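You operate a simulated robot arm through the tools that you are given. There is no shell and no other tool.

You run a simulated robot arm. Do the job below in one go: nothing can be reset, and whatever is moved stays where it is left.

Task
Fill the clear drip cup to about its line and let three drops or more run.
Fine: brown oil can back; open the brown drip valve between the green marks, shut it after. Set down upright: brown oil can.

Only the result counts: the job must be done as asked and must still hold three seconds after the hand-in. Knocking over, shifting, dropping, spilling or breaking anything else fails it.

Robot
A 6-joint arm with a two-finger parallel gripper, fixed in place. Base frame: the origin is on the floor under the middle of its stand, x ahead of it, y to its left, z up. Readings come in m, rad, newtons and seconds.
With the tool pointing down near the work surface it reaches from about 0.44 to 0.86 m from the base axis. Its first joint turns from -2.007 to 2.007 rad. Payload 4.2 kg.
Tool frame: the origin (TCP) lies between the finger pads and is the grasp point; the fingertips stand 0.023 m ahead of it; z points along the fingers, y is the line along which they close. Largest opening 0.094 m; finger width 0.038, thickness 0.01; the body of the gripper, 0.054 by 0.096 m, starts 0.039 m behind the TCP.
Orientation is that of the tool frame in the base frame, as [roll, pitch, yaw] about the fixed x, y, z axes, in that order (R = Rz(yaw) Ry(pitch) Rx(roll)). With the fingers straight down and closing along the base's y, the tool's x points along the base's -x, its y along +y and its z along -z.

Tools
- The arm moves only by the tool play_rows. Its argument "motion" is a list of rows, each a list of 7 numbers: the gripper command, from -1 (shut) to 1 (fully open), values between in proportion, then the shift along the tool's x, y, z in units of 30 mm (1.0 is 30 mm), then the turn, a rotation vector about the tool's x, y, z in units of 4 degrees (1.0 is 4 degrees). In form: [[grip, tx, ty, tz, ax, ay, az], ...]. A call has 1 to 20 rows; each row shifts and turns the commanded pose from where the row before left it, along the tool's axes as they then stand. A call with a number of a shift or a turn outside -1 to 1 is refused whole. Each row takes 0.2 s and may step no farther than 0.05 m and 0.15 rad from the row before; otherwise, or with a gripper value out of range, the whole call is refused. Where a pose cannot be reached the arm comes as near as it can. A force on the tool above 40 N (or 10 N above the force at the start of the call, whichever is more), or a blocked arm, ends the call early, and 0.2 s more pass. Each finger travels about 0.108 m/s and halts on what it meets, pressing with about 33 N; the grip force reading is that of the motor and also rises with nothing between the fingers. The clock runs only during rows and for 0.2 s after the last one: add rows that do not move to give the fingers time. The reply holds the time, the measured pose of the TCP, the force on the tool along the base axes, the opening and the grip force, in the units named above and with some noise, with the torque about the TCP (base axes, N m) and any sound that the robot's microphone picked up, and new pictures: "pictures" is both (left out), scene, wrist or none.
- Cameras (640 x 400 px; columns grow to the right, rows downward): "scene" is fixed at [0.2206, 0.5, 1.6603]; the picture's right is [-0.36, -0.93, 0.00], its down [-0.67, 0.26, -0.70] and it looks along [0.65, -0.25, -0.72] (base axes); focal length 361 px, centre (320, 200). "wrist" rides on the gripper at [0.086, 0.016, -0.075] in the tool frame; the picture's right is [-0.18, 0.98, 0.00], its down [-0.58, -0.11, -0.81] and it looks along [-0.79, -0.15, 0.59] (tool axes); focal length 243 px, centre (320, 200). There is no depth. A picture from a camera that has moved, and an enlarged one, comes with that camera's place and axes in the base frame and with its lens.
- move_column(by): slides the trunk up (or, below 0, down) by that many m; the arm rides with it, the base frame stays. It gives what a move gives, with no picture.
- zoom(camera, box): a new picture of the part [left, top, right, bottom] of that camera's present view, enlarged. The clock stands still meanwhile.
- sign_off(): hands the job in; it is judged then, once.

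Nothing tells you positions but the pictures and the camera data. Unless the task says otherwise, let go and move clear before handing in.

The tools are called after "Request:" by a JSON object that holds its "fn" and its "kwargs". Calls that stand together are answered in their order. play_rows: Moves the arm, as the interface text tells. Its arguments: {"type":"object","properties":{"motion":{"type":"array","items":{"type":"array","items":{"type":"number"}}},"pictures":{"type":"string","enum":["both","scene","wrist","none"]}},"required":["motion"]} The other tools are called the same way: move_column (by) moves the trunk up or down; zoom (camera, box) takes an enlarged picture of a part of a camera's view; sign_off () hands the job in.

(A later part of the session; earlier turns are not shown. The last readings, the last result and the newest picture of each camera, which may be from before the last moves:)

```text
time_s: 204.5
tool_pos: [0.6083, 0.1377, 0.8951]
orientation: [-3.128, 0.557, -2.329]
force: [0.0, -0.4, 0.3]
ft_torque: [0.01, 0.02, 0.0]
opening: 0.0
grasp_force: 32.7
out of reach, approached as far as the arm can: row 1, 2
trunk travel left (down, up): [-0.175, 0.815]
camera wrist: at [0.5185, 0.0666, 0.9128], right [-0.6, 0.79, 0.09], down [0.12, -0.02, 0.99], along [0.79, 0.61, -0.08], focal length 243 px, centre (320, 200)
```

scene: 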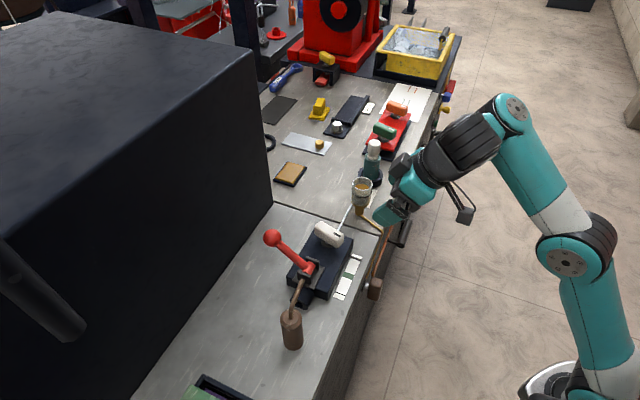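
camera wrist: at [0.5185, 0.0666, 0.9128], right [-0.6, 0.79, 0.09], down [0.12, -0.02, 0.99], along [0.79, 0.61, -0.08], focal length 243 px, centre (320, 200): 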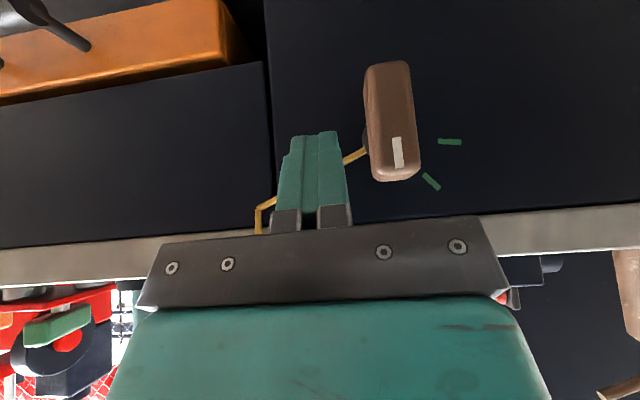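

Request:
{"fn": "play_rows", "kwargs": {"motion": [[-1, -0.283, 0.15, 0.177, 0, 0, 0], [-1, -0.283, 0.15, 0.177, 0, 0, 0], [-1, 0, 0, 0, 0, 0, 0]], "pictures": "none"}}

Request:
{"fn": "move_column", "kwargs": {"by": 0.006}}

Request:
{"fn": "zoom", "kwargs": {"camera": "wrist", "box": [240, 40, 480, 220]}}

Request:
{"fn": "zoom", "kwargs": {"camera": "scene", "box": [320, 220, 440, 320]}}

```text
time_s: 205.3
tool_pos: [0.6147, 0.1571, 0.8934]
orientation: [-3.127, 0.556, -2.328]
force: [-0.3, 1.3, 0.2]
ft_torque: [-0.01, 0.01, 0.0]
opening: 0.0001
grasp_force: 33.0
trunk travel left (down, up): [-0.175, 0.815]
```

```text
time_s: 205.9
tool_pos: [0.6158, 0.1564, 0.9008]
orientation: [-3.128, 0.557, -2.326]
force: [1.4, 0.7, 0.7]
ft_torque: [0.0, -0.01, -0.02]
opening: 0.0
grasp_force: 33.2
trunk travel left (down, up): [-0.181, 0.809]
```

```text
2.22 times, centred on (360, 130) of wrist
camera zoom: at [0.5254, 0.0856, 0.917], right [-0.6, 0.79, 0.09], down [0.12, -0.02, 0.99], along [0.79, 0.61, -0.08], focal length 539 px, centre (231, 356)
```

zoom: 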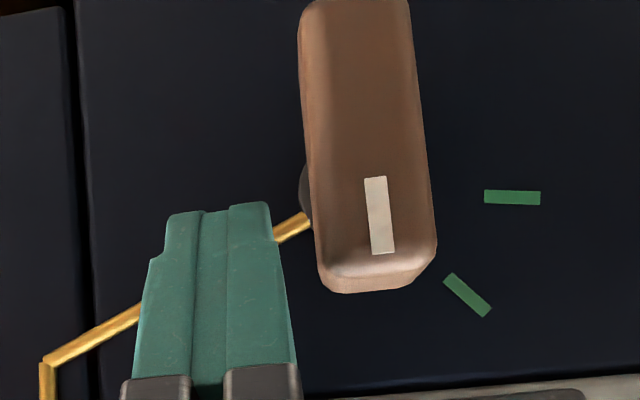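

```text
4.00 times, centred on (380, 270) of scene
camera zoom: at [0.2206, 0.5, 1.6603], right [-0.36, -0.93, 0.0], down [-0.67, 0.26, -0.7], along [0.65, -0.25, -0.72], focal length 1445 px, centre (80, -80)
```

zoom: 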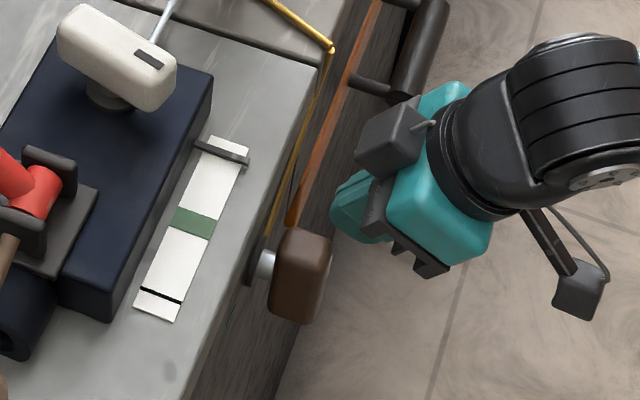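

Fingertips are beside the handle's upper right. I'll push it left gently and look.

Request:
{"fn": "play_rows", "kwargs": {"motion": [[-1, 0, 0.2, 0, 0, 0, 0], [-1, 0, 0.2, 0, 0, 0, 0], [-1, 0, 0.2, 0, 0, 0, 0], [-1, 0, 0, 0, 0, 0, 0]], "pictures": "none"}}

Request:
{"fn": "zoom", "kwargs": {"camera": "wrist", "box": [240, 40, 480, 220]}}

```text
time_s: 206.9
tool_pos: [0.6018, 0.1683, 0.9001]
orientation: [-3.129, 0.559, -2.326]
force: [1.3, -1.9, 3.5]
ft_torque: [0.04, 0.01, -0.02]
opening: 0.0
grasp_force: 32.8
trunk travel left (down, up): [-0.181, 0.809]
```

```text
2.22 times, centred on (360, 130) of wrist
camera zoom: at [0.5122, 0.0979, 0.9171], right [-0.6, 0.79, 0.09], down [0.12, -0.02, 0.99], along [0.79, 0.61, -0.08], focal length 539 px, centre (231, 356)
```

zoom: 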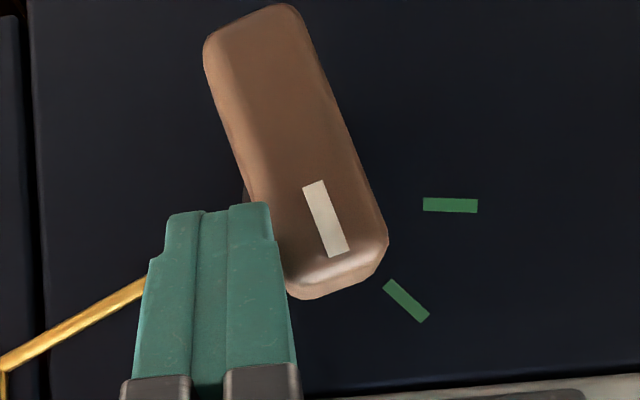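

The handle turns smoothly with very little force (about 13° so far). I'll keep pushing.

Request:
{"fn": "play_rows", "kwargs": {"motion": [[-1, 0, 0.2, 0, 0, 0, 0], [-1, 0, 0.2, 0, 0, 0, 0], [-1, 0, 0.2, 0, 0, 0, 0], [-1, 0, 0, 0, 0, 0, 0]], "pictures": "none"}}

Request:
{"fn": "zoom", "kwargs": {"camera": "wrist", "box": [240, 40, 480, 220]}}

```text
time_s: 207.9
tool_pos: [0.59, 0.1818, 0.8984]
orientation: [-3.127, 0.558, -2.327]
force: [1.0, 0.8, -0.2]
ft_torque: [-0.01, 0.0, -0.02]
opening: 0.0002
grasp_force: 32.9
trunk travel left (down, up): [-0.181, 0.809]
```

```text
2.22 times, centred on (360, 130) of wrist
camera zoom: at [0.4992, 0.1107, 0.9161], right [-0.6, 0.79, 0.09], down [0.12, -0.02, 0.99], along [0.79, 0.61, -0.08], focal length 539 px, centre (231, 356)
```

zoom: 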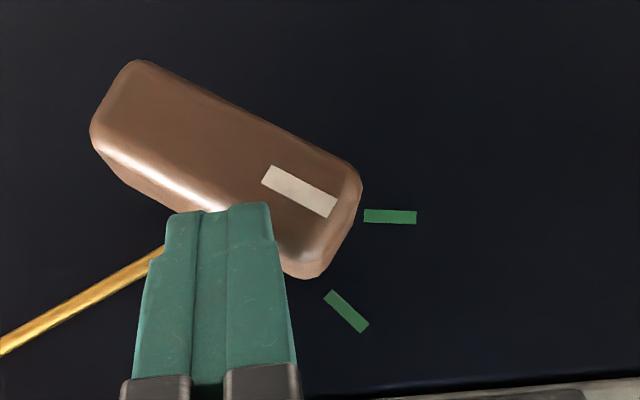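

The pointer is now at about 58°, midway between the green marks. I'll hold still and watch for drops.

Request:
{"fn": "play_rows", "kwargs": {"motion": [[-1, 0, 0, 0, 0, 0, 0], [-1, 0, 0, 0, 0, 0, 0], [-1, 0, 0, 0, 0, 0, 0], [-1, 0, 0, 0, 0, 0, 0], [-1, 0, 0, 0, 0, 0, 0]], "pictures": "both"}}

Request:
{"fn": "zoom", "kwargs": {"camera": "scene", "box": [330, 160, 420, 225]}}

```text
time_s: 209.1
tool_pos: [0.5894, 0.1813, 0.9006]
orientation: [-3.128, 0.556, -2.327]
force: [0.5, -0.1, -0.8]
ft_torque: [-0.03, -0.02, 0.03]
opening: 0.0001
grasp_force: 32.7
trunk travel left (down, up): [-0.181, 0.809]
camera wrist: at [0.4992, 0.1106, 0.9163], right [-0.6, 0.79, 0.09], down [0.12, -0.02, 0.99], along [0.79, 0.61, -0.08], focal length 243 px, centre (320, 200)
```

scene: 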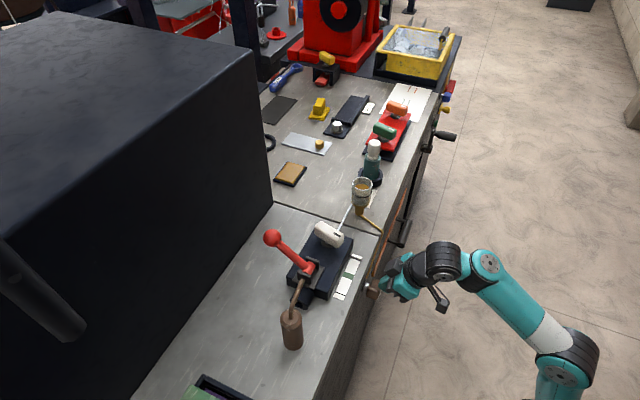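
wrist: 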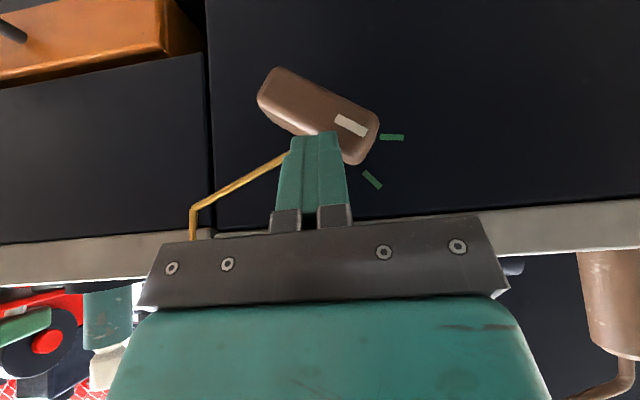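

```text
6.15 times, centred on (375, 192) of scene
camera zoom: at [0.2206, 0.5, 1.6603], right [-0.36, -0.93, 0.0], down [-0.67, 0.26, -0.7], along [0.65, -0.25, -0.72], focal length 2223 px, centre (-18, 246)
```

zoom: 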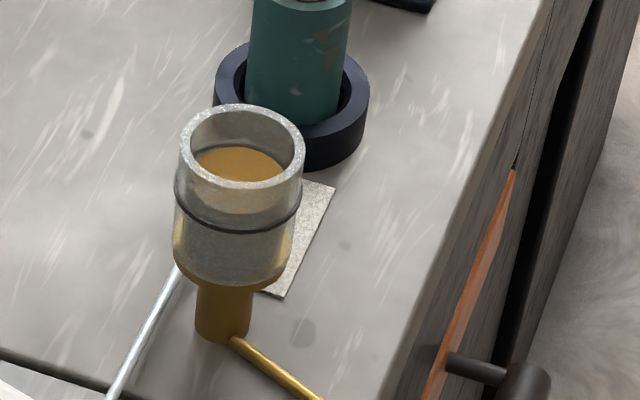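

No drop seen yet in this still. I'll wait a little longer and compare pictures of the cup, the pad beside it, and the pipe.

Request:
{"fn": "play_rows", "kwargs": {"motion": [[-1, 0, 0, 0, 0, 0, 0], [-1, 0, 0, 0, 0, 0, 0], [-1, 0, 0, 0, 0, 0, 0]], "pictures": "none"}}

Request:
{"fn": "zoom", "kwargs": {"camera": "scene", "box": [340, 170, 400, 215]}}

Request:
{"fn": "zoom", "kwargs": {"camera": "wrist", "box": [180, 40, 480, 220]}}

Request:
{"fn": "zoom", "kwargs": {"camera": "scene", "box": [340, 200, 420, 310]}}

```text
time_s: 209.9
tool_pos: [0.5899, 0.1819, 0.8996]
orientation: [-3.126, 0.555, -2.328]
force: [-0.1, -0.2, -0.1]
ft_torque: [-0.01, -0.03, -0.01]
opening: 0.0
grasp_force: 32.9
trunk travel left (down, up): [-0.181, 0.809]
```

```text
8.89 times, centred on (370, 192) of scene
camera zoom: at [0.2206, 0.5, 1.6603], right [-0.36, -0.93, 0.0], down [-0.67, 0.26, -0.7], along [0.65, -0.25, -0.72], focal length 3211 px, centre (-124, 267)
```

zoom: 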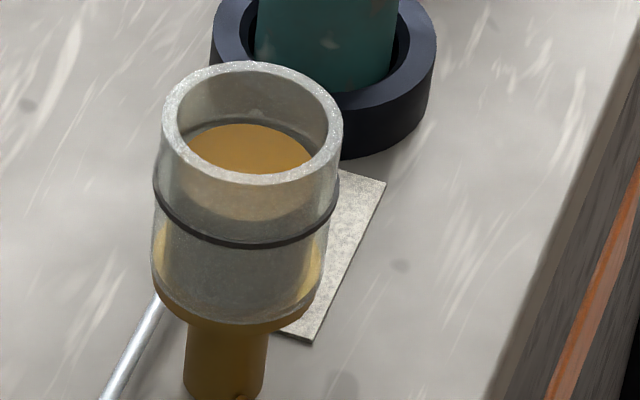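

```text
2.13 times, centred on (330, 130) of wrist
camera zoom: at [0.4992, 0.1106, 0.9163], right [-0.6, 0.79, 0.09], down [0.12, -0.02, 0.99], along [0.79, 0.61, -0.08], focal length 518 px, centre (299, 349)
```

zoom: 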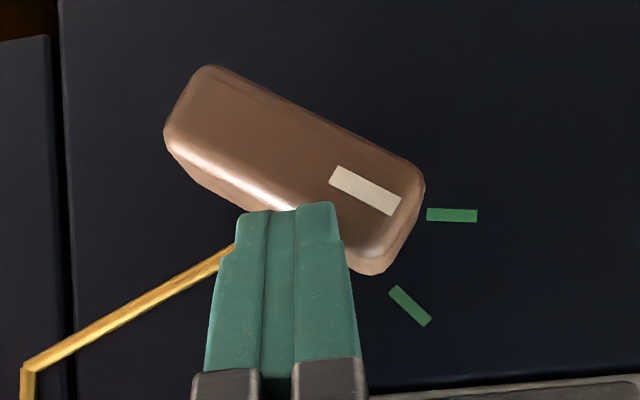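

```text
3.64 times, centred on (380, 255) of scene
camera zoom: at [0.2206, 0.5, 1.6603], right [-0.36, -0.93, 0.0], down [-0.67, 0.26, -0.7], along [0.65, -0.25, -0.72], focal length 1314 px, centre (102, 0)
```

zoom: 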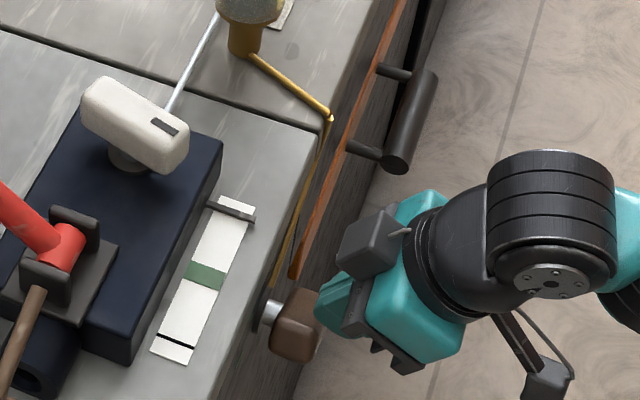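

Request:
{"fn": "play_rows", "kwargs": {"motion": [[-1, 0, 0, 0, 0, 0, 0], [-1, 0, 0, 0, 0, 0, 0], [-1, 0, 0, 0, 0, 0, 0], [-1, 0, 0, 0, 0, 0, 0], [-1, 0, 0, 0, 0, 0, 0], [-1, 0, 0, 0, 0, 0, 0], [-1, 0, 0, 0, 0, 0, 0], [-1, 0, 0, 0, 0, 0, 0], [-1, 0, 0, 0, 0, 0, 0], [-1, 0, 0, 0, 0, 0, 0]], "pictures": "both"}}

Request:
{"fn": "zoom", "kwargs": {"camera": "scene", "box": [340, 170, 400, 215]}}

```text
time_s: 212.1
tool_pos: [0.5891, 0.1806, 0.9]
orientation: [-3.128, 0.556, -2.329]
force: [-0.1, -0.7, -0.4]
ft_torque: [-0.01, 0.0, 0.03]
opening: 0.0
grasp_force: 32.7
trunk travel left (down, up): [-0.181, 0.809]
camera wrist: at [0.4992, 0.1106, 0.9163], right [-0.6, 0.79, 0.09], down [0.12, -0.02, 0.99], along [0.79, 0.61, -0.08], focal length 243 px, centre (320, 200)
```

scene: 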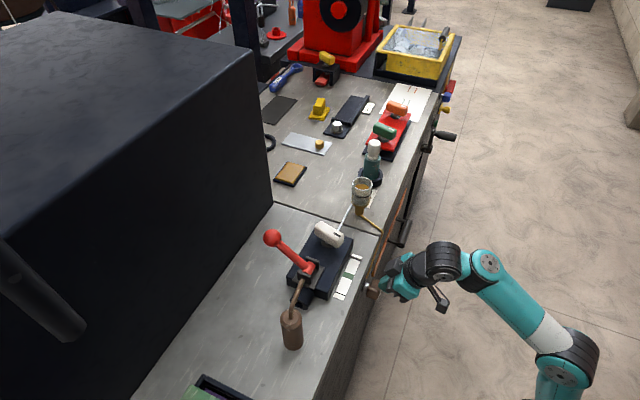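
wrist: 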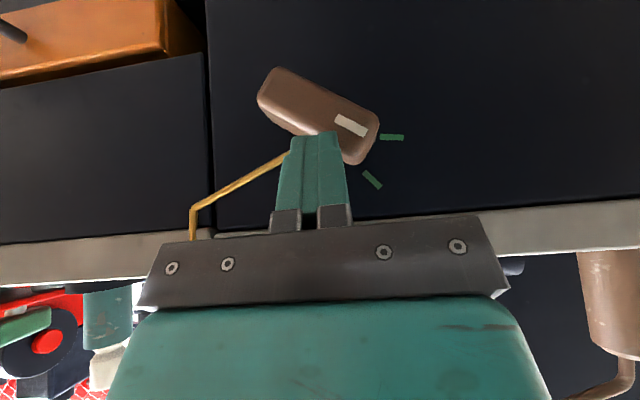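

```text
8.89 times, centred on (370, 192) of scene
camera zoom: at [0.2206, 0.5, 1.6603], right [-0.36, -0.93, 0.0], down [-0.67, 0.26, -0.7], along [0.65, -0.25, -0.72], focal length 3211 px, centre (-124, 267)
```

zoom: 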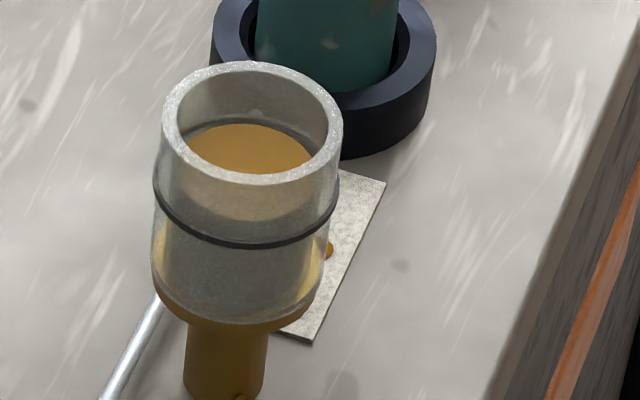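

A drop has appeared: an amber spot on the pale pad beside the cup, which wasn't there before. I'll keep waiting and count.

Request:
{"fn": "play_rows", "kwargs": {"motion": [[-1, 0, 0, 0, 0, 0, 0], [-1, 0, 0, 0, 0, 0, 0], [-1, 0, 0, 0, 0, 0, 0], [-1, 0, 0, 0, 0, 0, 0]], "pictures": "none"}}

Request:
{"fn": "zoom", "kwargs": {"camera": "scene", "box": [355, 180, 395, 210]}}

Request:
{"fn": "play_rows", "kwargs": {"motion": [[-1, 0, 0, 0, 0, 0, 0], [-1, 0, 0, 0, 0, 0, 0], [-1, 0, 0, 0, 0, 0, 0], [-1, 0, 0, 0, 0, 0, 0]], "pictures": "none"}}

Request:
{"fn": "zoom", "kwargs": {"camera": "scene", "box": [355, 180, 395, 210]}}

```text
time_s: 213.1
tool_pos: [0.5901, 0.1802, 0.8996]
orientation: [-3.128, 0.558, -2.328]
force: [0.9, 0.3, -0.5]
ft_torque: [0.0, -0.01, 0.0]
opening: 0.0
grasp_force: 33.0
trunk travel left (down, up): [-0.181, 0.809]
```

```text
13.33 times, centred on (375, 195) of scene
camera zoom: at [0.2206, 0.5, 1.6603], right [-0.36, -0.93, 0.0], down [-0.67, 0.26, -0.7], along [0.65, -0.25, -0.72], focal length 4817 px, centre (-413, 267)
```

zoom: 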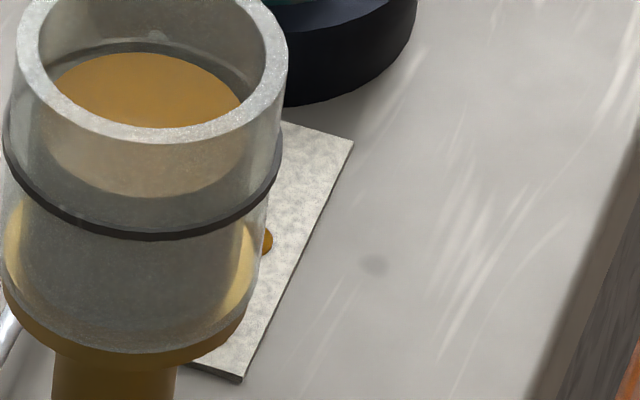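

```text
time_s: 214.1
tool_pos: [0.5902, 0.181, 0.9003]
orientation: [-3.127, 0.556, -2.328]
force: [0.4, 0.9, 0.3]
ft_torque: [0.01, 0.01, -0.03]
opening: 0.0001
grasp_force: 32.3
trunk travel left (down, up): [-0.181, 0.809]
```

```text
13.33 times, centred on (375, 195) of scene
camera zoom: at [0.2206, 0.5, 1.6603], right [-0.36, -0.93, 0.0], down [-0.67, 0.26, -0.7], along [0.65, -0.25, -0.72], focal length 4817 px, centre (-413, 267)
```

zoom: 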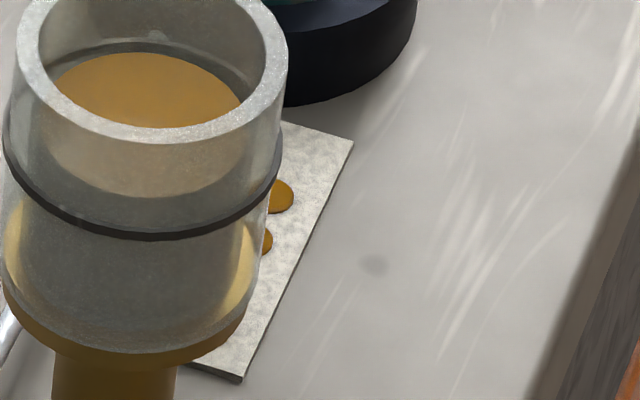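

Two drops now. I'll wait for more.

Request:
{"fn": "play_rows", "kwargs": {"motion": [[-1, 0, 0, 0, 0, 0, 0], [-1, 0, 0, 0, 0, 0, 0], [-1, 0, 0, 0, 0, 0, 0], [-1, 0, 0, 0, 0, 0, 0], [-1, 0, 0, 0, 0, 0, 0], [-1, 0, 0, 0, 0, 0, 0], [-1, 0, 0, 0, 0, 0, 0], [-1, 0, 0, 0, 0, 0, 0]], "pictures": "none"}}

Request:
{"fn": "zoom", "kwargs": {"camera": "scene", "box": [355, 180, 395, 210]}}

Request:
{"fn": "play_rows", "kwargs": {"motion": [[-1, 0, 0, 0, 0, 0, 0], [-1, 0, 0, 0, 0, 0, 0], [-1, 0, 0, 0, 0, 0, 0], [-1, 0, 0, 0, 0, 0, 0], [-1, 0, 0, 0, 0, 0, 0], [-1, 0, 0, 0, 0, 0, 0], [-1, 0, 0, 0, 0, 0, 0], [-1, 0, 0, 0, 0, 0, 0]], "pictures": "none"}}

Request:
{"fn": "zoom", "kwargs": {"camera": "scene", "box": [355, 180, 395, 210]}}

```text
time_s: 215.9
tool_pos: [0.5885, 0.1811, 0.8993]
orientation: [-3.127, 0.557, -2.329]
force: [-0.4, -0.1, -0.2]
ft_torque: [0.0, -0.01, 0.0]
opening: 0.0
grasp_force: 32.8
trunk travel left (down, up): [-0.181, 0.809]
```

```text
13.33 times, centred on (375, 195) of scene
camera zoom: at [0.2206, 0.5, 1.6603], right [-0.36, -0.93, 0.0], down [-0.67, 0.26, -0.7], along [0.65, -0.25, -0.72], focal length 4817 px, centre (-413, 267)
```

zoom: 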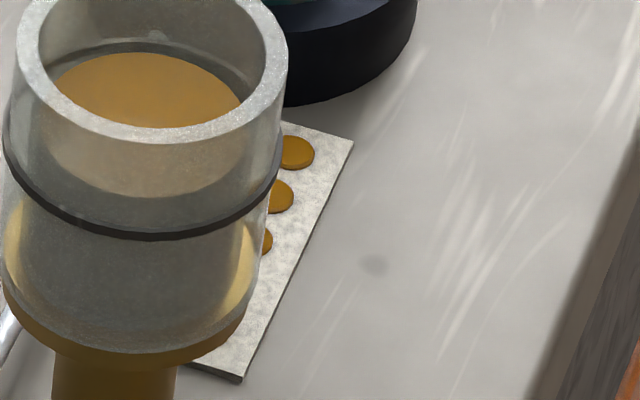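

```text
time_s: 217.7
tool_pos: [0.5892, 0.1812, 0.8993]
orientation: [-3.128, 0.557, -2.327]
force: [0.3, -1.0, 0.3]
ft_torque: [0.03, 0.01, 0.01]
opening: 0.0001
grasp_force: 32.7
trunk travel left (down, up): [-0.181, 0.809]
```

```text
13.33 times, centred on (375, 195) of scene
camera zoom: at [0.2206, 0.5, 1.6603], right [-0.36, -0.93, 0.0], down [-0.67, 0.26, -0.7], along [0.65, -0.25, -0.72], focal length 4817 px, centre (-413, 267)
```

zoom: 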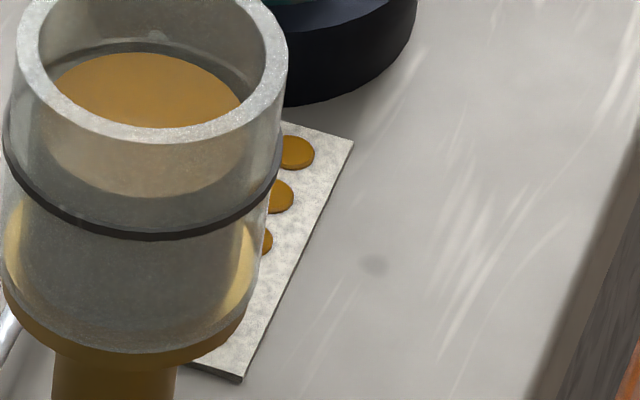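

Three drops are on the pad. I'll allow a couple more seconds for one extra drop for good measure, then shut the valve.

Request:
{"fn": "play_rows", "kwargs": {"motion": [[-1, 0, 0, 0, 0, 0, 0], [-1, 0, 0, 0, 0, 0, 0], [-1, 0, 0, 0, 0, 0, 0], [-1, 0, 0, 0, 0, 0, 0], [-1, 0, 0, 0, 0, 0, 0], [-1, 0, 0, 0, 0, 0, 0], [-1, 0, 0, 0, 0, 0, 0], [-1, 0, 0, 0, 0, 0, 0], [-1, 0, 0, 0, 0, 0, 0]], "pictures": "none"}}

Request:
{"fn": "zoom", "kwargs": {"camera": "scene", "box": [355, 180, 395, 210]}}

```text
time_s: 219.7
tool_pos: [0.5892, 0.1812, 0.8992]
orientation: [-3.127, 0.557, -2.329]
force: [0.3, -0.2, 0.0]
ft_torque: [-0.01, 0.0, -0.01]
opening: 0.0001
grasp_force: 33.0
trunk travel left (down, up): [-0.181, 0.809]
```

```text
13.33 times, centred on (375, 195) of scene
camera zoom: at [0.2206, 0.5, 1.6603], right [-0.36, -0.93, 0.0], down [-0.67, 0.26, -0.7], along [0.65, -0.25, -0.72], focal length 4817 px, centre (-413, 267)
```

zoom: 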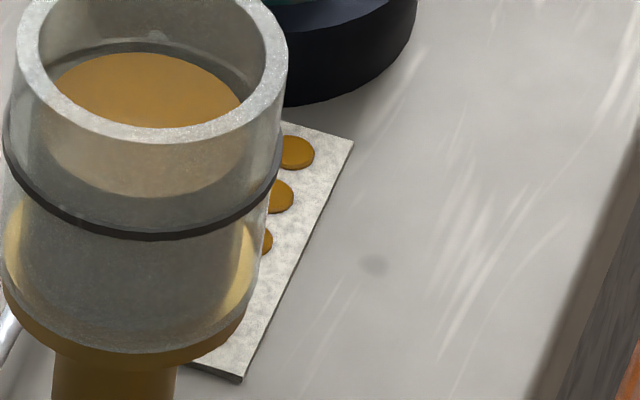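

At least three drops have run (the pad shows three spots). Now to shut the valve: back off, go round to the handle's left side, and push it back upright.

Request:
{"fn": "play_rows", "kwargs": {"motion": [[-1, 0.5, 0, -0.31, 0, 0, 0], [-1, 0.5, 0, -0.31, 0, 0, 0], [-1, 0.2, 0, -0.12, 0, 0, 0], [-1, 0, 0.67, 0, 0, 0, 0], [-1, 0, 0.67, 0, 0, 0, 0], [-1, 0, 0.67, 0, 0, 0, 0], [-1, 0, 0, 0, 0, 0, 0]], "pictures": "wrist"}}

```text
time_s: 221.3
tool_pos: [0.5165, 0.192, 0.9]
orientation: [-3.127, 0.557, -2.329]
force: [0.2, 0.3, 0.7]
ft_torque: [-0.01, -0.02, 0.02]
opening: 0.0
grasp_force: 33.3
trunk travel left (down, up): [-0.181, 0.809]
camera wrist: at [0.4269, 0.122, 0.9153], right [-0.6, 0.79, 0.09], down [0.12, -0.02, 0.99], along [0.79, 0.61, -0.08], focal length 243 px, centre (320, 200)
```

wrist: 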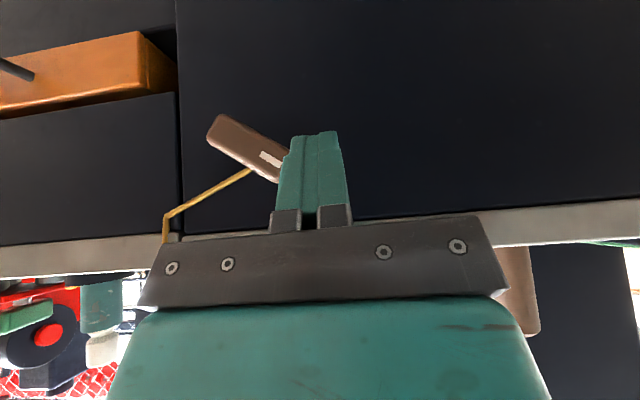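

Request:
{"fn": "move_column", "kwargs": {"by": -0.033}}

Request:
{"fn": "play_rows", "kwargs": {"motion": [[-1, -0.417, 0, 0.26, 0, 0, 0], [-1, -0.417, 0, 0.26, 0, 0, 0], [-1, -0.3, 0, 0.19, 0, 0, 0], [-1, 0, 0, 0, 0, 0, 0]], "pictures": "none"}}

Request:
{"fn": "zoom", "kwargs": {"camera": "wrist", "box": [160, 40, 460, 220]}}

Request:
{"fn": "zoom", "kwargs": {"camera": "scene", "box": [320, 230, 440, 330]}}

```text
time_s: 222.0
tool_pos: [0.5158, 0.1929, 0.8654]
orientation: [-3.129, 0.557, -2.326]
force: [-0.4, 0.1, -0.4]
ft_torque: [0.01, -0.01, 0.04]
opening: 0.0001
grasp_force: 33.0
trunk travel left (down, up): [-0.148, 0.842]
```

```text
time_s: 223.0
tool_pos: [0.5455, 0.2216, 0.8664]
orientation: [-3.128, 0.556, -2.328]
force: [-1.4, -0.5, 0.4]
ft_torque: [-0.01, -0.01, -0.03]
opening: 0.0001
grasp_force: 33.1
trunk travel left (down, up): [-0.148, 0.842]
```

```text
2.13 times, centred on (310, 130) of wrist
camera zoom: at [0.4547, 0.151, 0.8826], right [-0.6, 0.79, 0.09], down [0.12, -0.02, 0.99], along [0.79, 0.61, -0.08], focal length 518 px, centre (341, 349)
```

zoom: 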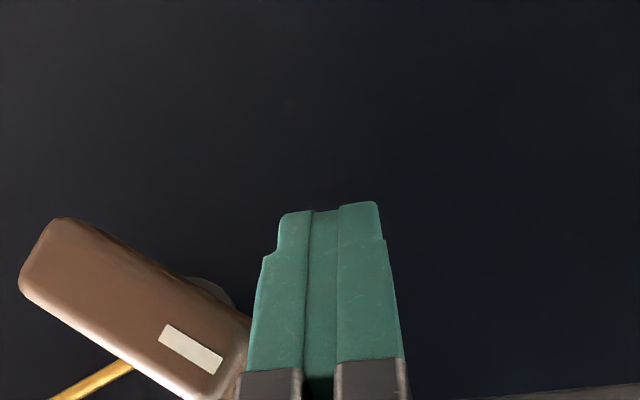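

```text
4.00 times, centred on (380, 280) of scene
camera zoom: at [0.2206, 0.5, 1.6603], right [-0.36, -0.93, 0.0], down [-0.67, 0.26, -0.7], along [0.65, -0.25, -0.72], focal length 1445 px, centre (80, -120)
```

zoom: 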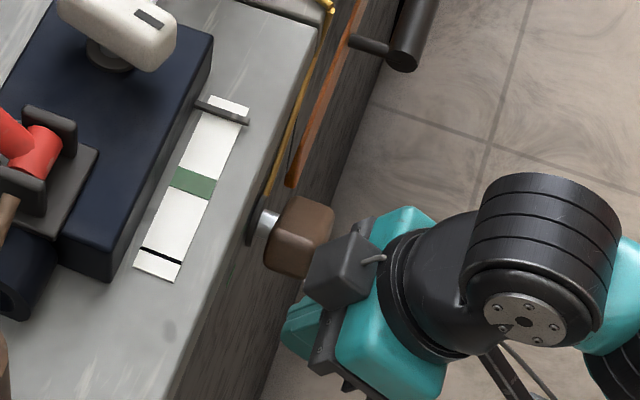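

The fingers are now left of the handle's end. I'll push it to the right gently.

Request:
{"fn": "play_rows", "kwargs": {"motion": [[-1, 0, -0.2, 0, 0, 0, 0], [-1, 0, -0.2, 0, 0, 0, 0], [-1, 0, -0.2, 0, 0, 0, 0], [-1, 0, 0, 0, 0, 0, 0]], "pictures": "none"}}

Request:
{"fn": "zoom", "kwargs": {"camera": "wrist", "box": [160, 40, 460, 220]}}

```text
time_s: 224.0
tool_pos: [0.5559, 0.2113, 0.8661]
orientation: [-3.126, 0.559, -2.322]
force: [-16.9, 14.9, 4.8]
ft_torque: [0.07, -0.13, 0.4]
opening: 0.0
grasp_force: 32.9
trunk travel left (down, up): [-0.148, 0.842]
```

```text
2.13 times, centred on (310, 130) of wrist
camera zoom: at [0.4662, 0.1394, 0.8834], right [-0.61, 0.79, 0.08], down [0.11, -0.02, 0.99], along [0.79, 0.61, -0.08], focal length 518 px, centre (341, 349)
```

zoom: 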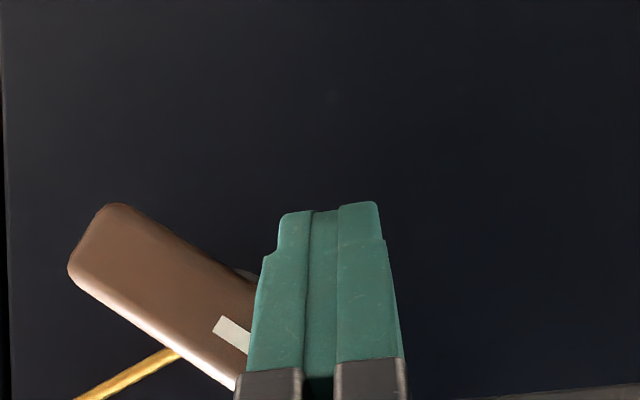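

The push is pressing on the handle's end without leverage (22 N), so I'll back off, go a bit lower, and push from under its end instead.

Request:
{"fn": "play_rows", "kwargs": {"motion": [[-1, 0, 0.27, 0, 0, 0, 0], [-1, 0, 0.27, 0, 0, 0, 0], [-1, 0, 0, 0, 0, 0, 0]], "pictures": "none"}}

Request:
{"fn": "move_column", "kwargs": {"by": -0.027}}

Request:
{"fn": "zoom", "kwargs": {"camera": "wrist", "box": [160, 40, 460, 220]}}

```text
time_s: 224.8
tool_pos: [0.5457, 0.2199, 0.8651]
orientation: [-3.129, 0.557, -2.329]
force: [-0.4, 0.1, 0.0]
ft_torque: [0.02, 0.03, 0.02]
opening: 0.0001
grasp_force: 32.8
trunk travel left (down, up): [-0.148, 0.842]
```

```text
time_s: 225.6
tool_pos: [0.5462, 0.2205, 0.8387]
orientation: [-3.126, 0.556, -2.328]
force: [0.1, 0.3, 0.4]
ft_torque: [0.0, 0.03, 0.01]
opening: 0.0
grasp_force: 32.7
trunk travel left (down, up): [-0.121, 0.869]
```

```text
2.13 times, centred on (310, 130) of wrist
camera zoom: at [0.4558, 0.1497, 0.8556], right [-0.6, 0.79, 0.09], down [0.12, -0.02, 0.99], along [0.79, 0.61, -0.08], focal length 518 px, centre (341, 349)
```

zoom: 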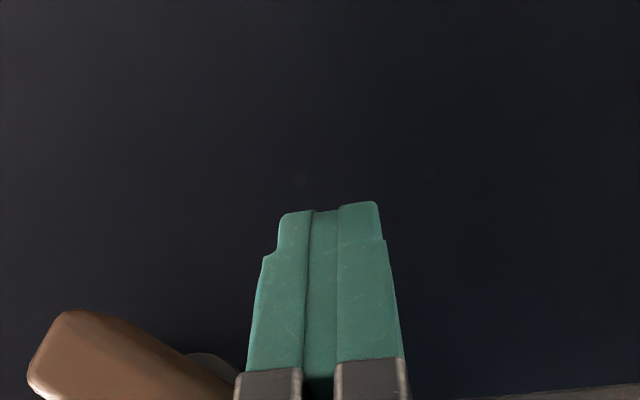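

Request:
{"fn": "play_rows", "kwargs": {"motion": [[-1, 0, -0.2, 0, 0, 0, 0], [-1, 0, -0.2, 0, 0, 0, 0], [-1, 0, -0.2, 0, 0, 0, 0], [-1, 0, -0.2, 0, 0, 0, 0], [-1, 0, 0, 0, 0, 0, 0]], "pictures": "none"}}

Request:
{"fn": "zoom", "kwargs": {"camera": "wrist", "box": [120, 60, 440, 260]}}

```text
time_s: 226.8
tool_pos: [0.5623, 0.2041, 0.8385]
orientation: [-3.128, 0.556, -2.327]
force: [0.0, -1.0, -0.6]
ft_torque: [0.0, 0.01, -0.02]
opening: 0.0
grasp_force: 33.1
trunk travel left (down, up): [-0.121, 0.869]
```

```text
2.00 times, centred on (280, 160) of wrist
camera zoom: at [0.473, 0.1329, 0.8558], right [-0.6, 0.79, 0.09], down [0.12, -0.02, 0.99], along [0.79, 0.61, -0.08], focal length 485 px, centre (400, 280)
```

zoom: 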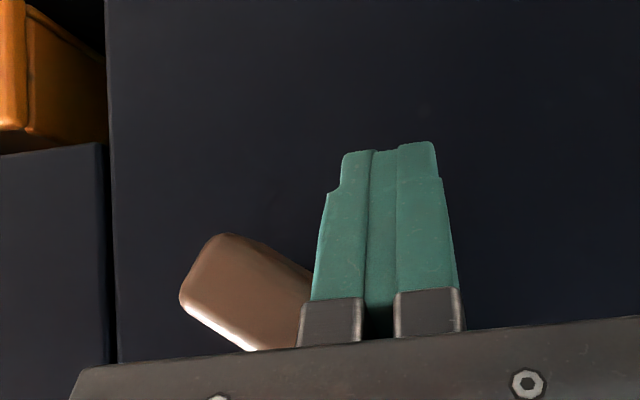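

Request:
{"fn": "play_rows", "kwargs": {"motion": [[-1, 0, -0.2, 0, 0, 0, 0], [-1, 0, -0.2, 0, 0, 0, 0], [-1, 0, 0, 0, 0, 0, 0]], "pictures": "none"}}

Request:
{"fn": "zoom", "kwargs": {"camera": "wrist", "box": [120, 60, 440, 260]}}

Request:
{"fn": "zoom", "kwargs": {"camera": "scene", "box": [330, 240, 430, 320]}}

```text
time_s: 227.6
tool_pos: [0.5682, 0.1966, 0.8385]
orientation: [-3.125, 0.55, -2.317]
force: [-14.4, 0.4, -4.6]
ft_torque: [-0.05, -0.03, 0.06]
opening: 0.0
grasp_force: 32.7
trunk travel left (down, up): [-0.121, 0.869]
stopped in row 3: the force on the tool passed its limit at 44 N (the readings are from after the stop); the commanded pose is now the measured one
```

```text
2.00 times, centred on (280, 160) of wrist
camera zoom: at [0.4794, 0.1246, 0.8555], right [-0.61, 0.79, 0.08], down [0.12, -0.01, 0.99], along [0.78, 0.62, -0.09], focal length 485 px, centre (400, 280)
```

zoom: 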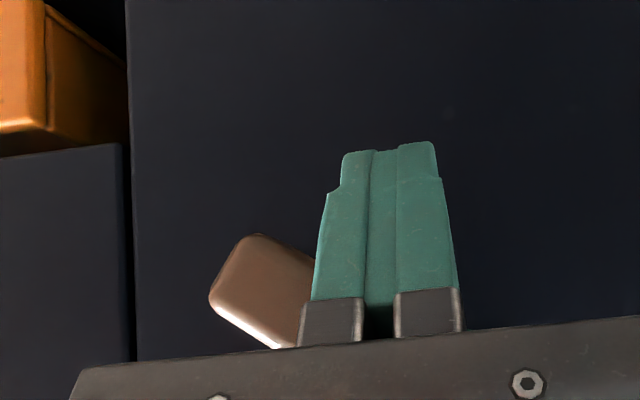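

```text
5.00 times, centred on (380, 280) of scene
camera zoom: at [0.2206, 0.5, 1.6603], right [-0.36, -0.93, 0.0], down [-0.67, 0.26, -0.7], along [0.65, -0.25, -0.72], focal length 1806 px, centre (20, -200)
```

zoom: 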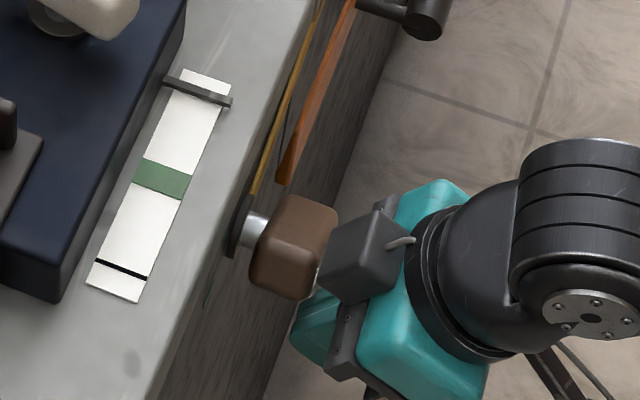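

The stop came from the hand's side box touching the handle, not from the fingers. I'll back off and use an opened finger's outer side to push instead, so the box stays well to the left.

Request:
{"fn": "play_rows", "kwargs": {"motion": [[-1, 0, 0.3, 0, 0, 0, 0], [-1, 0, 0.3, 0, 0, 0, 0], [-1, 0.5, 0, -0.31, 0, 0, 0], [-1, 0.5, 0, -0.31, 0, 0, 0], [-1, 0, 0, 0, 0, 0, 0]], "pictures": "wrist"}}

```text
time_s: 228.8
tool_pos: [0.5321, 0.182, 0.8383]
orientation: [-3.125, 0.552, -2.319]
force: [-0.6, 0.9, -0.5]
ft_torque: [0.01, -0.03, 0.02]
opening: 0.0
grasp_force: 32.7
trunk travel left (down, up): [-0.121, 0.869]
camera wrist: at [0.4427, 0.1114, 0.8555], right [-0.61, 0.79, 0.08], down [0.12, -0.01, 0.99], along [0.78, 0.61, -0.09], focal length 243 px, centre (320, 200)
```

wrist: 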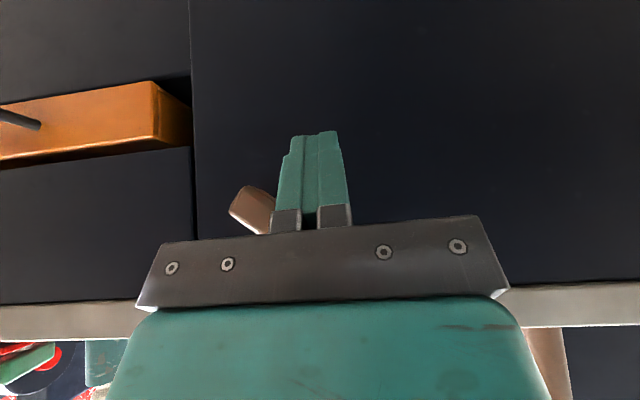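

Request:
{"fn": "play_rows", "kwargs": {"motion": [[-1, 0, 0.6, 0, 0, 0, 0], [0, 0, 0.6, 0, 0, 0, 0], [1, 0, 0.6, 0, 0, 0, 0], [1, 0, 0.5, 0, 0, 0, 0], [1, 0, 0, 0, 0, 0, 0], [1, 0, 0, 0, 0, 0, 0]], "pictures": "wrist"}}

```text
time_s: 230.2
tool_pos: [0.4809, 0.23, 0.8373]
orientation: [-3.125, 0.552, -2.32]
force: [0.2, 0.5, -0.1]
ft_torque: [0.01, 0.02, -0.04]
opening: 0.0937
grasp_force: 0.1
trunk travel left (down, up): [-0.121, 0.869]
camera wrist: at [0.3926, 0.1586, 0.8546], right [-0.61, 0.79, 0.08], down [0.12, -0.01, 0.99], along [0.78, 0.61, -0.09], focal length 243 px, centre (320, 200)
```

wrist: 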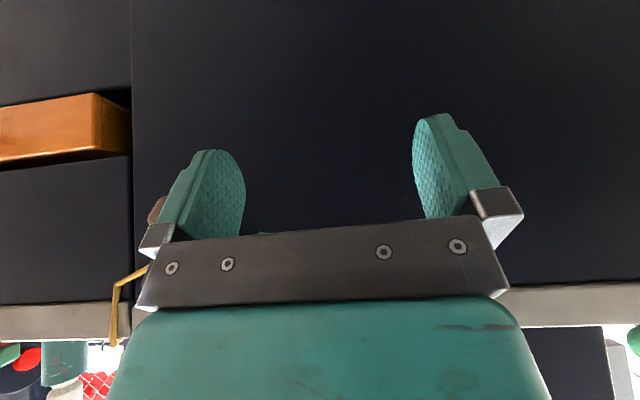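

Request:
{"fn": "play_rows", "kwargs": {"motion": [[1, -0.37, 0, 0.23, 0, 0, 0], [1, -0.37, 0, 0.23, 0, 0, 0], [1, -0.37, 0, 0.23, 0, 0, 0], [1, 0, 0, 0, 0, 0, 0]], "pictures": "none"}}

Request:
{"fn": "zoom", "kwargs": {"camera": "wrist", "box": [0, 0, 640, 400]}}

Request:
{"fn": "zoom", "kwargs": {"camera": "scene", "box": [320, 240, 420, 330]}}

```text
time_s: 231.2
tool_pos: [0.5092, 0.2589, 0.8374]
orientation: [-3.126, 0.554, -2.318]
force: [0.1, 1.2, -0.1]
ft_torque: [-0.03, 0.01, 0.0]
opening: 0.0942
grasp_force: 0.1
trunk travel left (down, up): [-0.121, 0.869]
```

```text
1.00 times, centred on (320, 200) of wrist (not enlarged: the box is as wide or as high as the picture)
camera zoom: at [0.4197, 0.1874, 0.8544], right [-0.61, 0.79, 0.08], down [0.12, -0.01, 0.99], along [0.78, 0.61, -0.09], focal length 243 px, centre (320, 200)
```

zoom: 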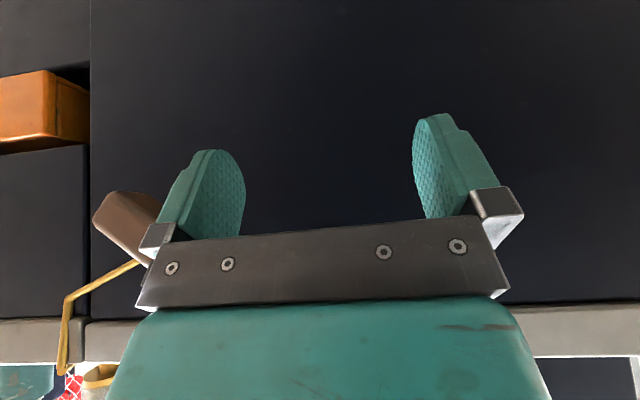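

```text
4.44 times, centred on (370, 285) of scene
camera zoom: at [0.2206, 0.5, 1.6603], right [-0.36, -0.93, 0.0], down [-0.67, 0.26, -0.7], along [0.65, -0.25, -0.72], focal length 1606 px, centre (98, -178)
```

zoom: 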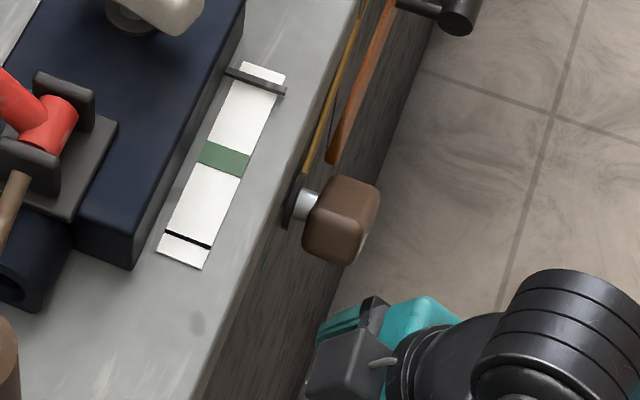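

Request:
{"fn": "play_rows", "kwargs": {"motion": [[1, 0, -0.2, 0, 0, 0, 0], [1, 0, -0.2, 0, 0, 0, 0], [1, 0, -0.2, 0, 0, 0, 0], [1, 0, -0.2, 0, 0, 0, 0], [1, 0, 0, 0, 0, 0, 0]], "pictures": "none"}}

Request:
{"fn": "zoom", "kwargs": {"camera": "wrist", "box": [0, 0, 640, 400]}}

Request:
{"fn": "zoom", "kwargs": {"camera": "scene", "box": [320, 240, 420, 330]}}

```text
time_s: 232.4
tool_pos: [0.5252, 0.2406, 0.8372]
orientation: [-3.126, 0.552, -2.318]
force: [0.5, 0.0, -0.1]
ft_torque: [0.04, -0.02, 0.0]
opening: 0.094
grasp_force: 0.0
trunk travel left (down, up): [-0.121, 0.869]
```

```text
1.00 times, centred on (320, 200) of wrist (not enlarged: the box is as wide or as high as the picture)
camera zoom: at [0.4366, 0.1707, 0.8548], right [-0.61, 0.79, 0.08], down [0.12, -0.01, 0.99], along [0.78, 0.61, -0.09], focal length 243 px, centre (320, 200)
```

zoom: 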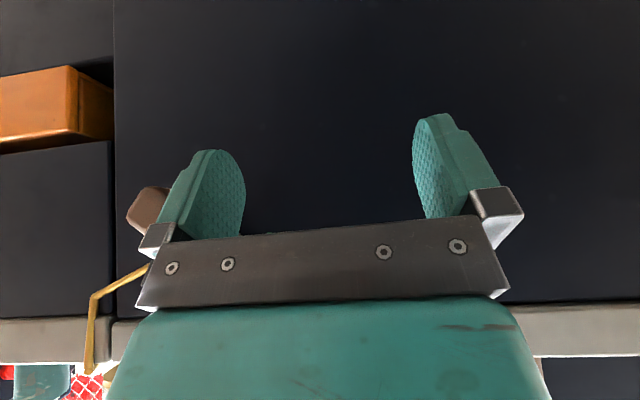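

```text
4.44 times, centred on (370, 285) of scene
camera zoom: at [0.2206, 0.5, 1.6603], right [-0.36, -0.93, 0.0], down [-0.67, 0.26, -0.7], along [0.65, -0.25, -0.72], focal length 1606 px, centre (98, -178)
```

zoom: 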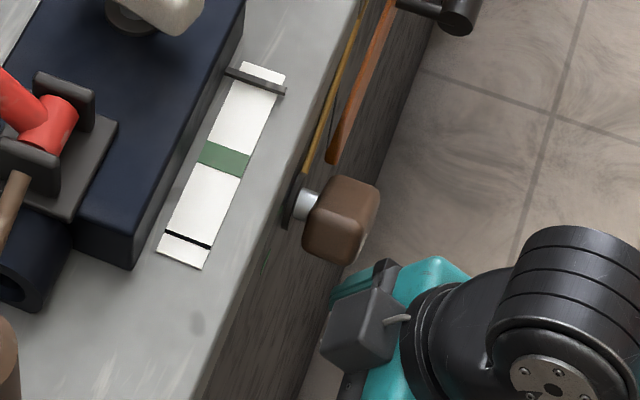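

Request:
{"fn": "play_rows", "kwargs": {"motion": [[1, 0, -0.2, 0, 0, 0, 0], [1, 0, -0.2, 0, 0, 0, 0], [1, 0, 0, 0, 0, 0, 0]], "pictures": "none"}}

Request:
{"fn": "zoom", "kwargs": {"camera": "scene", "box": [320, 240, 420, 330]}}

Request:
{"fn": "zoom", "kwargs": {"camera": "wrist", "box": [0, 100, 240, 300]}}

```text
time_s: 233.2
tool_pos: [0.5333, 0.2336, 0.8378]
orientation: [-3.126, 0.552, -2.318]
force: [-14.9, 2.5, -4.3]
ft_torque: [0.12, -0.05, -0.34]
opening: 0.0886
grasp_force: 0.0
trunk travel left (down, up): [-0.121, 0.869]
```

```text
4.44 times, centred on (370, 285) of scene
camera zoom: at [0.2206, 0.5, 1.6603], right [-0.36, -0.93, 0.0], down [-0.67, 0.26, -0.7], along [0.65, -0.25, -0.72], focal length 1606 px, centre (98, -178)
```

zoom: 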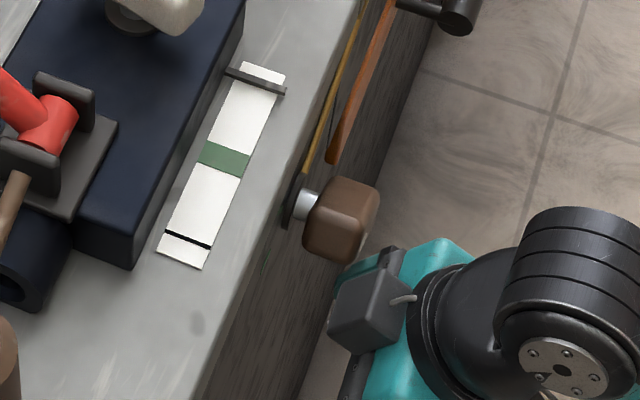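

```text
2.00 times, centred on (120, 200) of wrist
camera zoom: at [0.4445, 0.1626, 0.8546], right [-0.61, 0.79, 0.08], down [0.12, -0.01, 0.99], along [0.78, 0.61, -0.09], focal length 485 px, centre (720, 200)
```

zoom: 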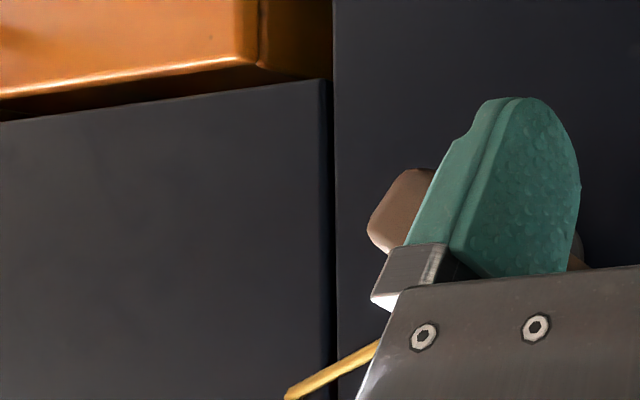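

Request:
{"fn": "play_rows", "kwargs": {"motion": [[1, 0, -0.15, 0, 0, 0, 0], [1, 0, -0.15, 0, 0, 0, 0], [1, 0, 0, 0, 0, 0, 0]], "pictures": "none"}}

Request:
{"fn": "zoom", "kwargs": {"camera": "scene", "box": [320, 240, 420, 330]}}

Request:
{"fn": "zoom", "kwargs": {"camera": "wrist", "box": [0, 100, 240, 300]}}

```text
time_s: 233.8
tool_pos: [0.5364, 0.2299, 0.8373]
orientation: [-3.123, 0.547, -2.307]
force: [-26.8, 4.7, -4.4]
ft_torque: [0.05, -0.24, -0.51]
opening: 0.0833
grasp_force: 0.0
trunk travel left (down, up): [-0.121, 0.869]
stopped in row 2: the force on the tool passed its limit at 42 N (the readings are from after the stop); the commanded pose is now the measured one
```

```text
4.44 times, centred on (370, 285) of scene
camera zoom: at [0.2206, 0.5, 1.6603], right [-0.36, -0.93, 0.0], down [-0.67, 0.26, -0.7], along [0.65, -0.25, -0.72], focal length 1606 px, centre (98, -178)
```

zoom: 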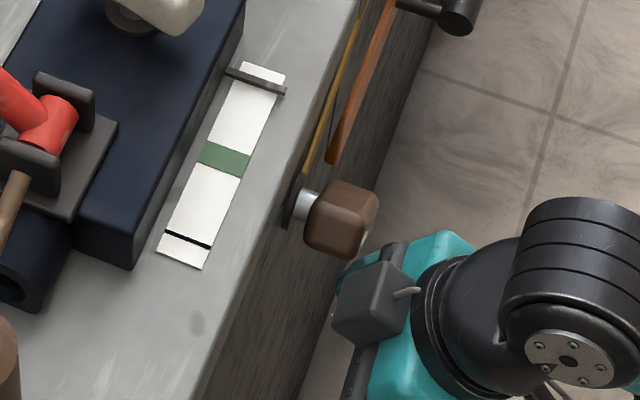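

```text
2.00 times, centred on (120, 200) of wrist
camera zoom: at [0.4479, 0.1581, 0.8556], right [-0.62, 0.78, 0.08], down [0.12, -0.01, 0.99], along [0.78, 0.62, -0.09], focal length 485 px, centre (720, 200)
```

zoom: 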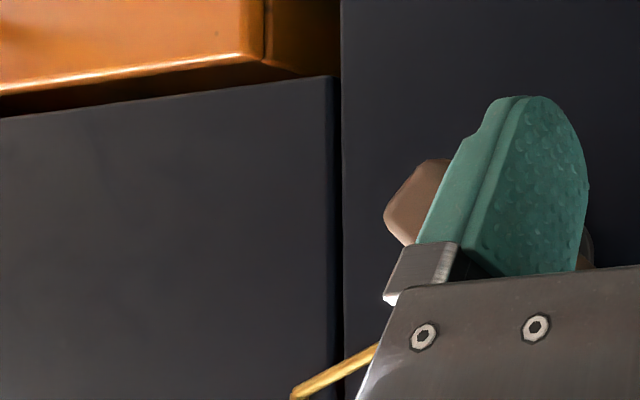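

Too much resistance, so something isn't as I think. I'll back off and take a clear look at the handle's present angle.

Request:
{"fn": "play_rows", "kwargs": {"motion": [[1, 0, 0.3, 0, 0, 0, 0], [1, 0, 0.3, 0, 0, 0, 0], [1, 0.5, 0.3, -0.31, 0, 0, 0], [1, 0.5, 0, -0.31, 0, 0, 0], [1, 0.4, 0, -0.25, 0, 0, 0], [1, 0, 0, 0, 0, 0, 0]], "pictures": "none"}}

Request:
{"fn": "move_column", "kwargs": {"by": 0.06}}

Request:
{"fn": "zoom", "kwargs": {"camera": "wrist", "box": [0, 0, 640, 400]}}

```text
time_s: 235.2
tool_pos: [0.4853, 0.2104, 0.8373]
orientation: [-3.127, 0.552, -2.315]
force: [0.2, -0.1, 0.5]
ft_torque: [0.0, 0.01, 0.0]
opening: 0.0942
grasp_force: 0.2
trunk travel left (down, up): [-0.121, 0.869]
```

```text
time_s: 236.2
tool_pos: [0.4852, 0.2105, 0.8968]
orientation: [-3.124, 0.55, -2.313]
force: [0.2, -0.3, -0.1]
ft_torque: [-0.01, 0.02, 0.01]
opening: 0.0941
grasp_force: 0.0
trunk travel left (down, up): [-0.181, 0.809]
```

```text
1.00 times, centred on (320, 200) of wrist (not enlarged: the box is as wide or as high as the picture)
camera zoom: at [0.3965, 0.1397, 0.9148], right [-0.61, 0.79, 0.08], down [0.12, -0.01, 0.99], along [0.78, 0.62, -0.09], focal length 243 px, centre (320, 200)
```

zoom: 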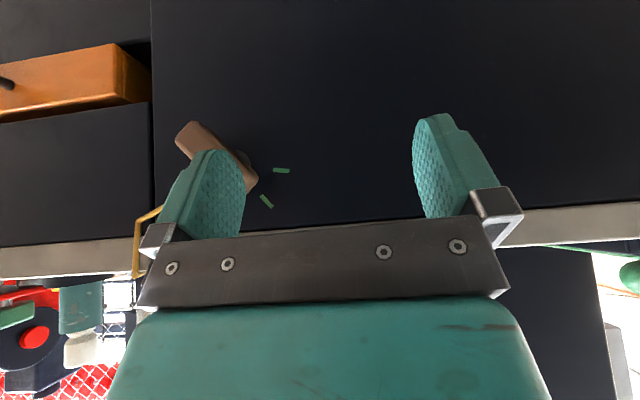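

Request:
{"fn": "zoom", "kwargs": {"camera": "wrist", "box": [150, 100, 310, 220]}}

Request:
{"fn": "play_rows", "kwargs": {"motion": [[1, 0, -0.8, 0, 0, 0, 0], [1, 0, -0.8, 0, 0, 0, 0], [1, 0, -0.8, 0, 0, 0, 0], [1, 0, -0.8, 0, 0, 0, 0], [1, 0, 0, 0, 0, 0, 0]], "pictures": "wrist"}}

```text
3.33 times, centred on (230, 160) of wrist
camera zoom: at [0.3965, 0.1397, 0.9148], right [-0.61, 0.79, 0.08], down [0.12, -0.01, 0.99], along [0.78, 0.62, -0.09], focal length 809 px, centre (620, 333)
```

zoom: 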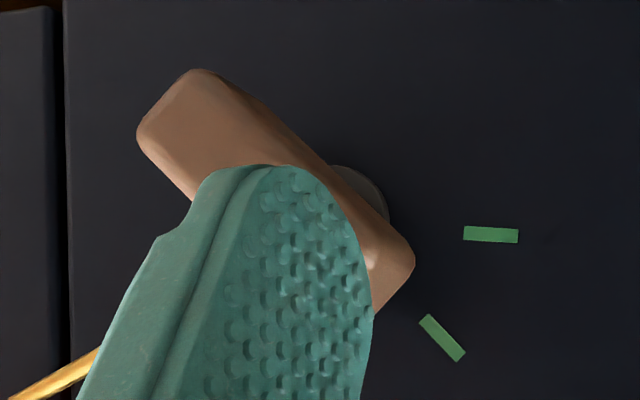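

```text
time_s: 237.3
tool_pos: [0.5549, 0.145, 0.898]
orientation: [-3.127, 0.55, -2.317]
force: [0.2, -0.4, -0.1]
ft_torque: [0.01, 0.03, -0.04]
opening: 0.0939
grasp_force: 0.0
trunk travel left (down, up): [-0.181, 0.809]
camera wrist: at [0.4666, 0.0749, 0.9161], right [-0.61, 0.79, 0.08], down [0.12, -0.01, 0.99], along [0.78, 0.62, -0.09], focal length 243 px, centre (320, 200)
```

wrist: 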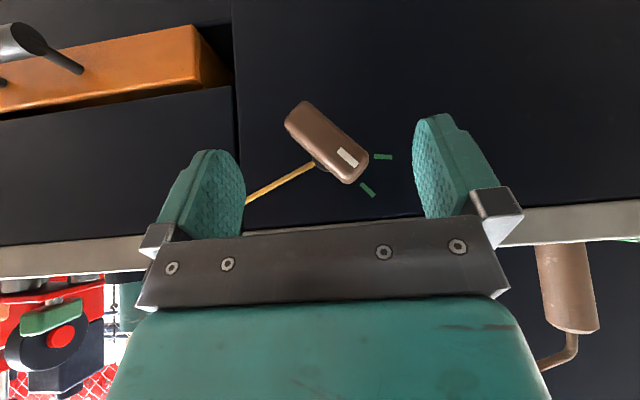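

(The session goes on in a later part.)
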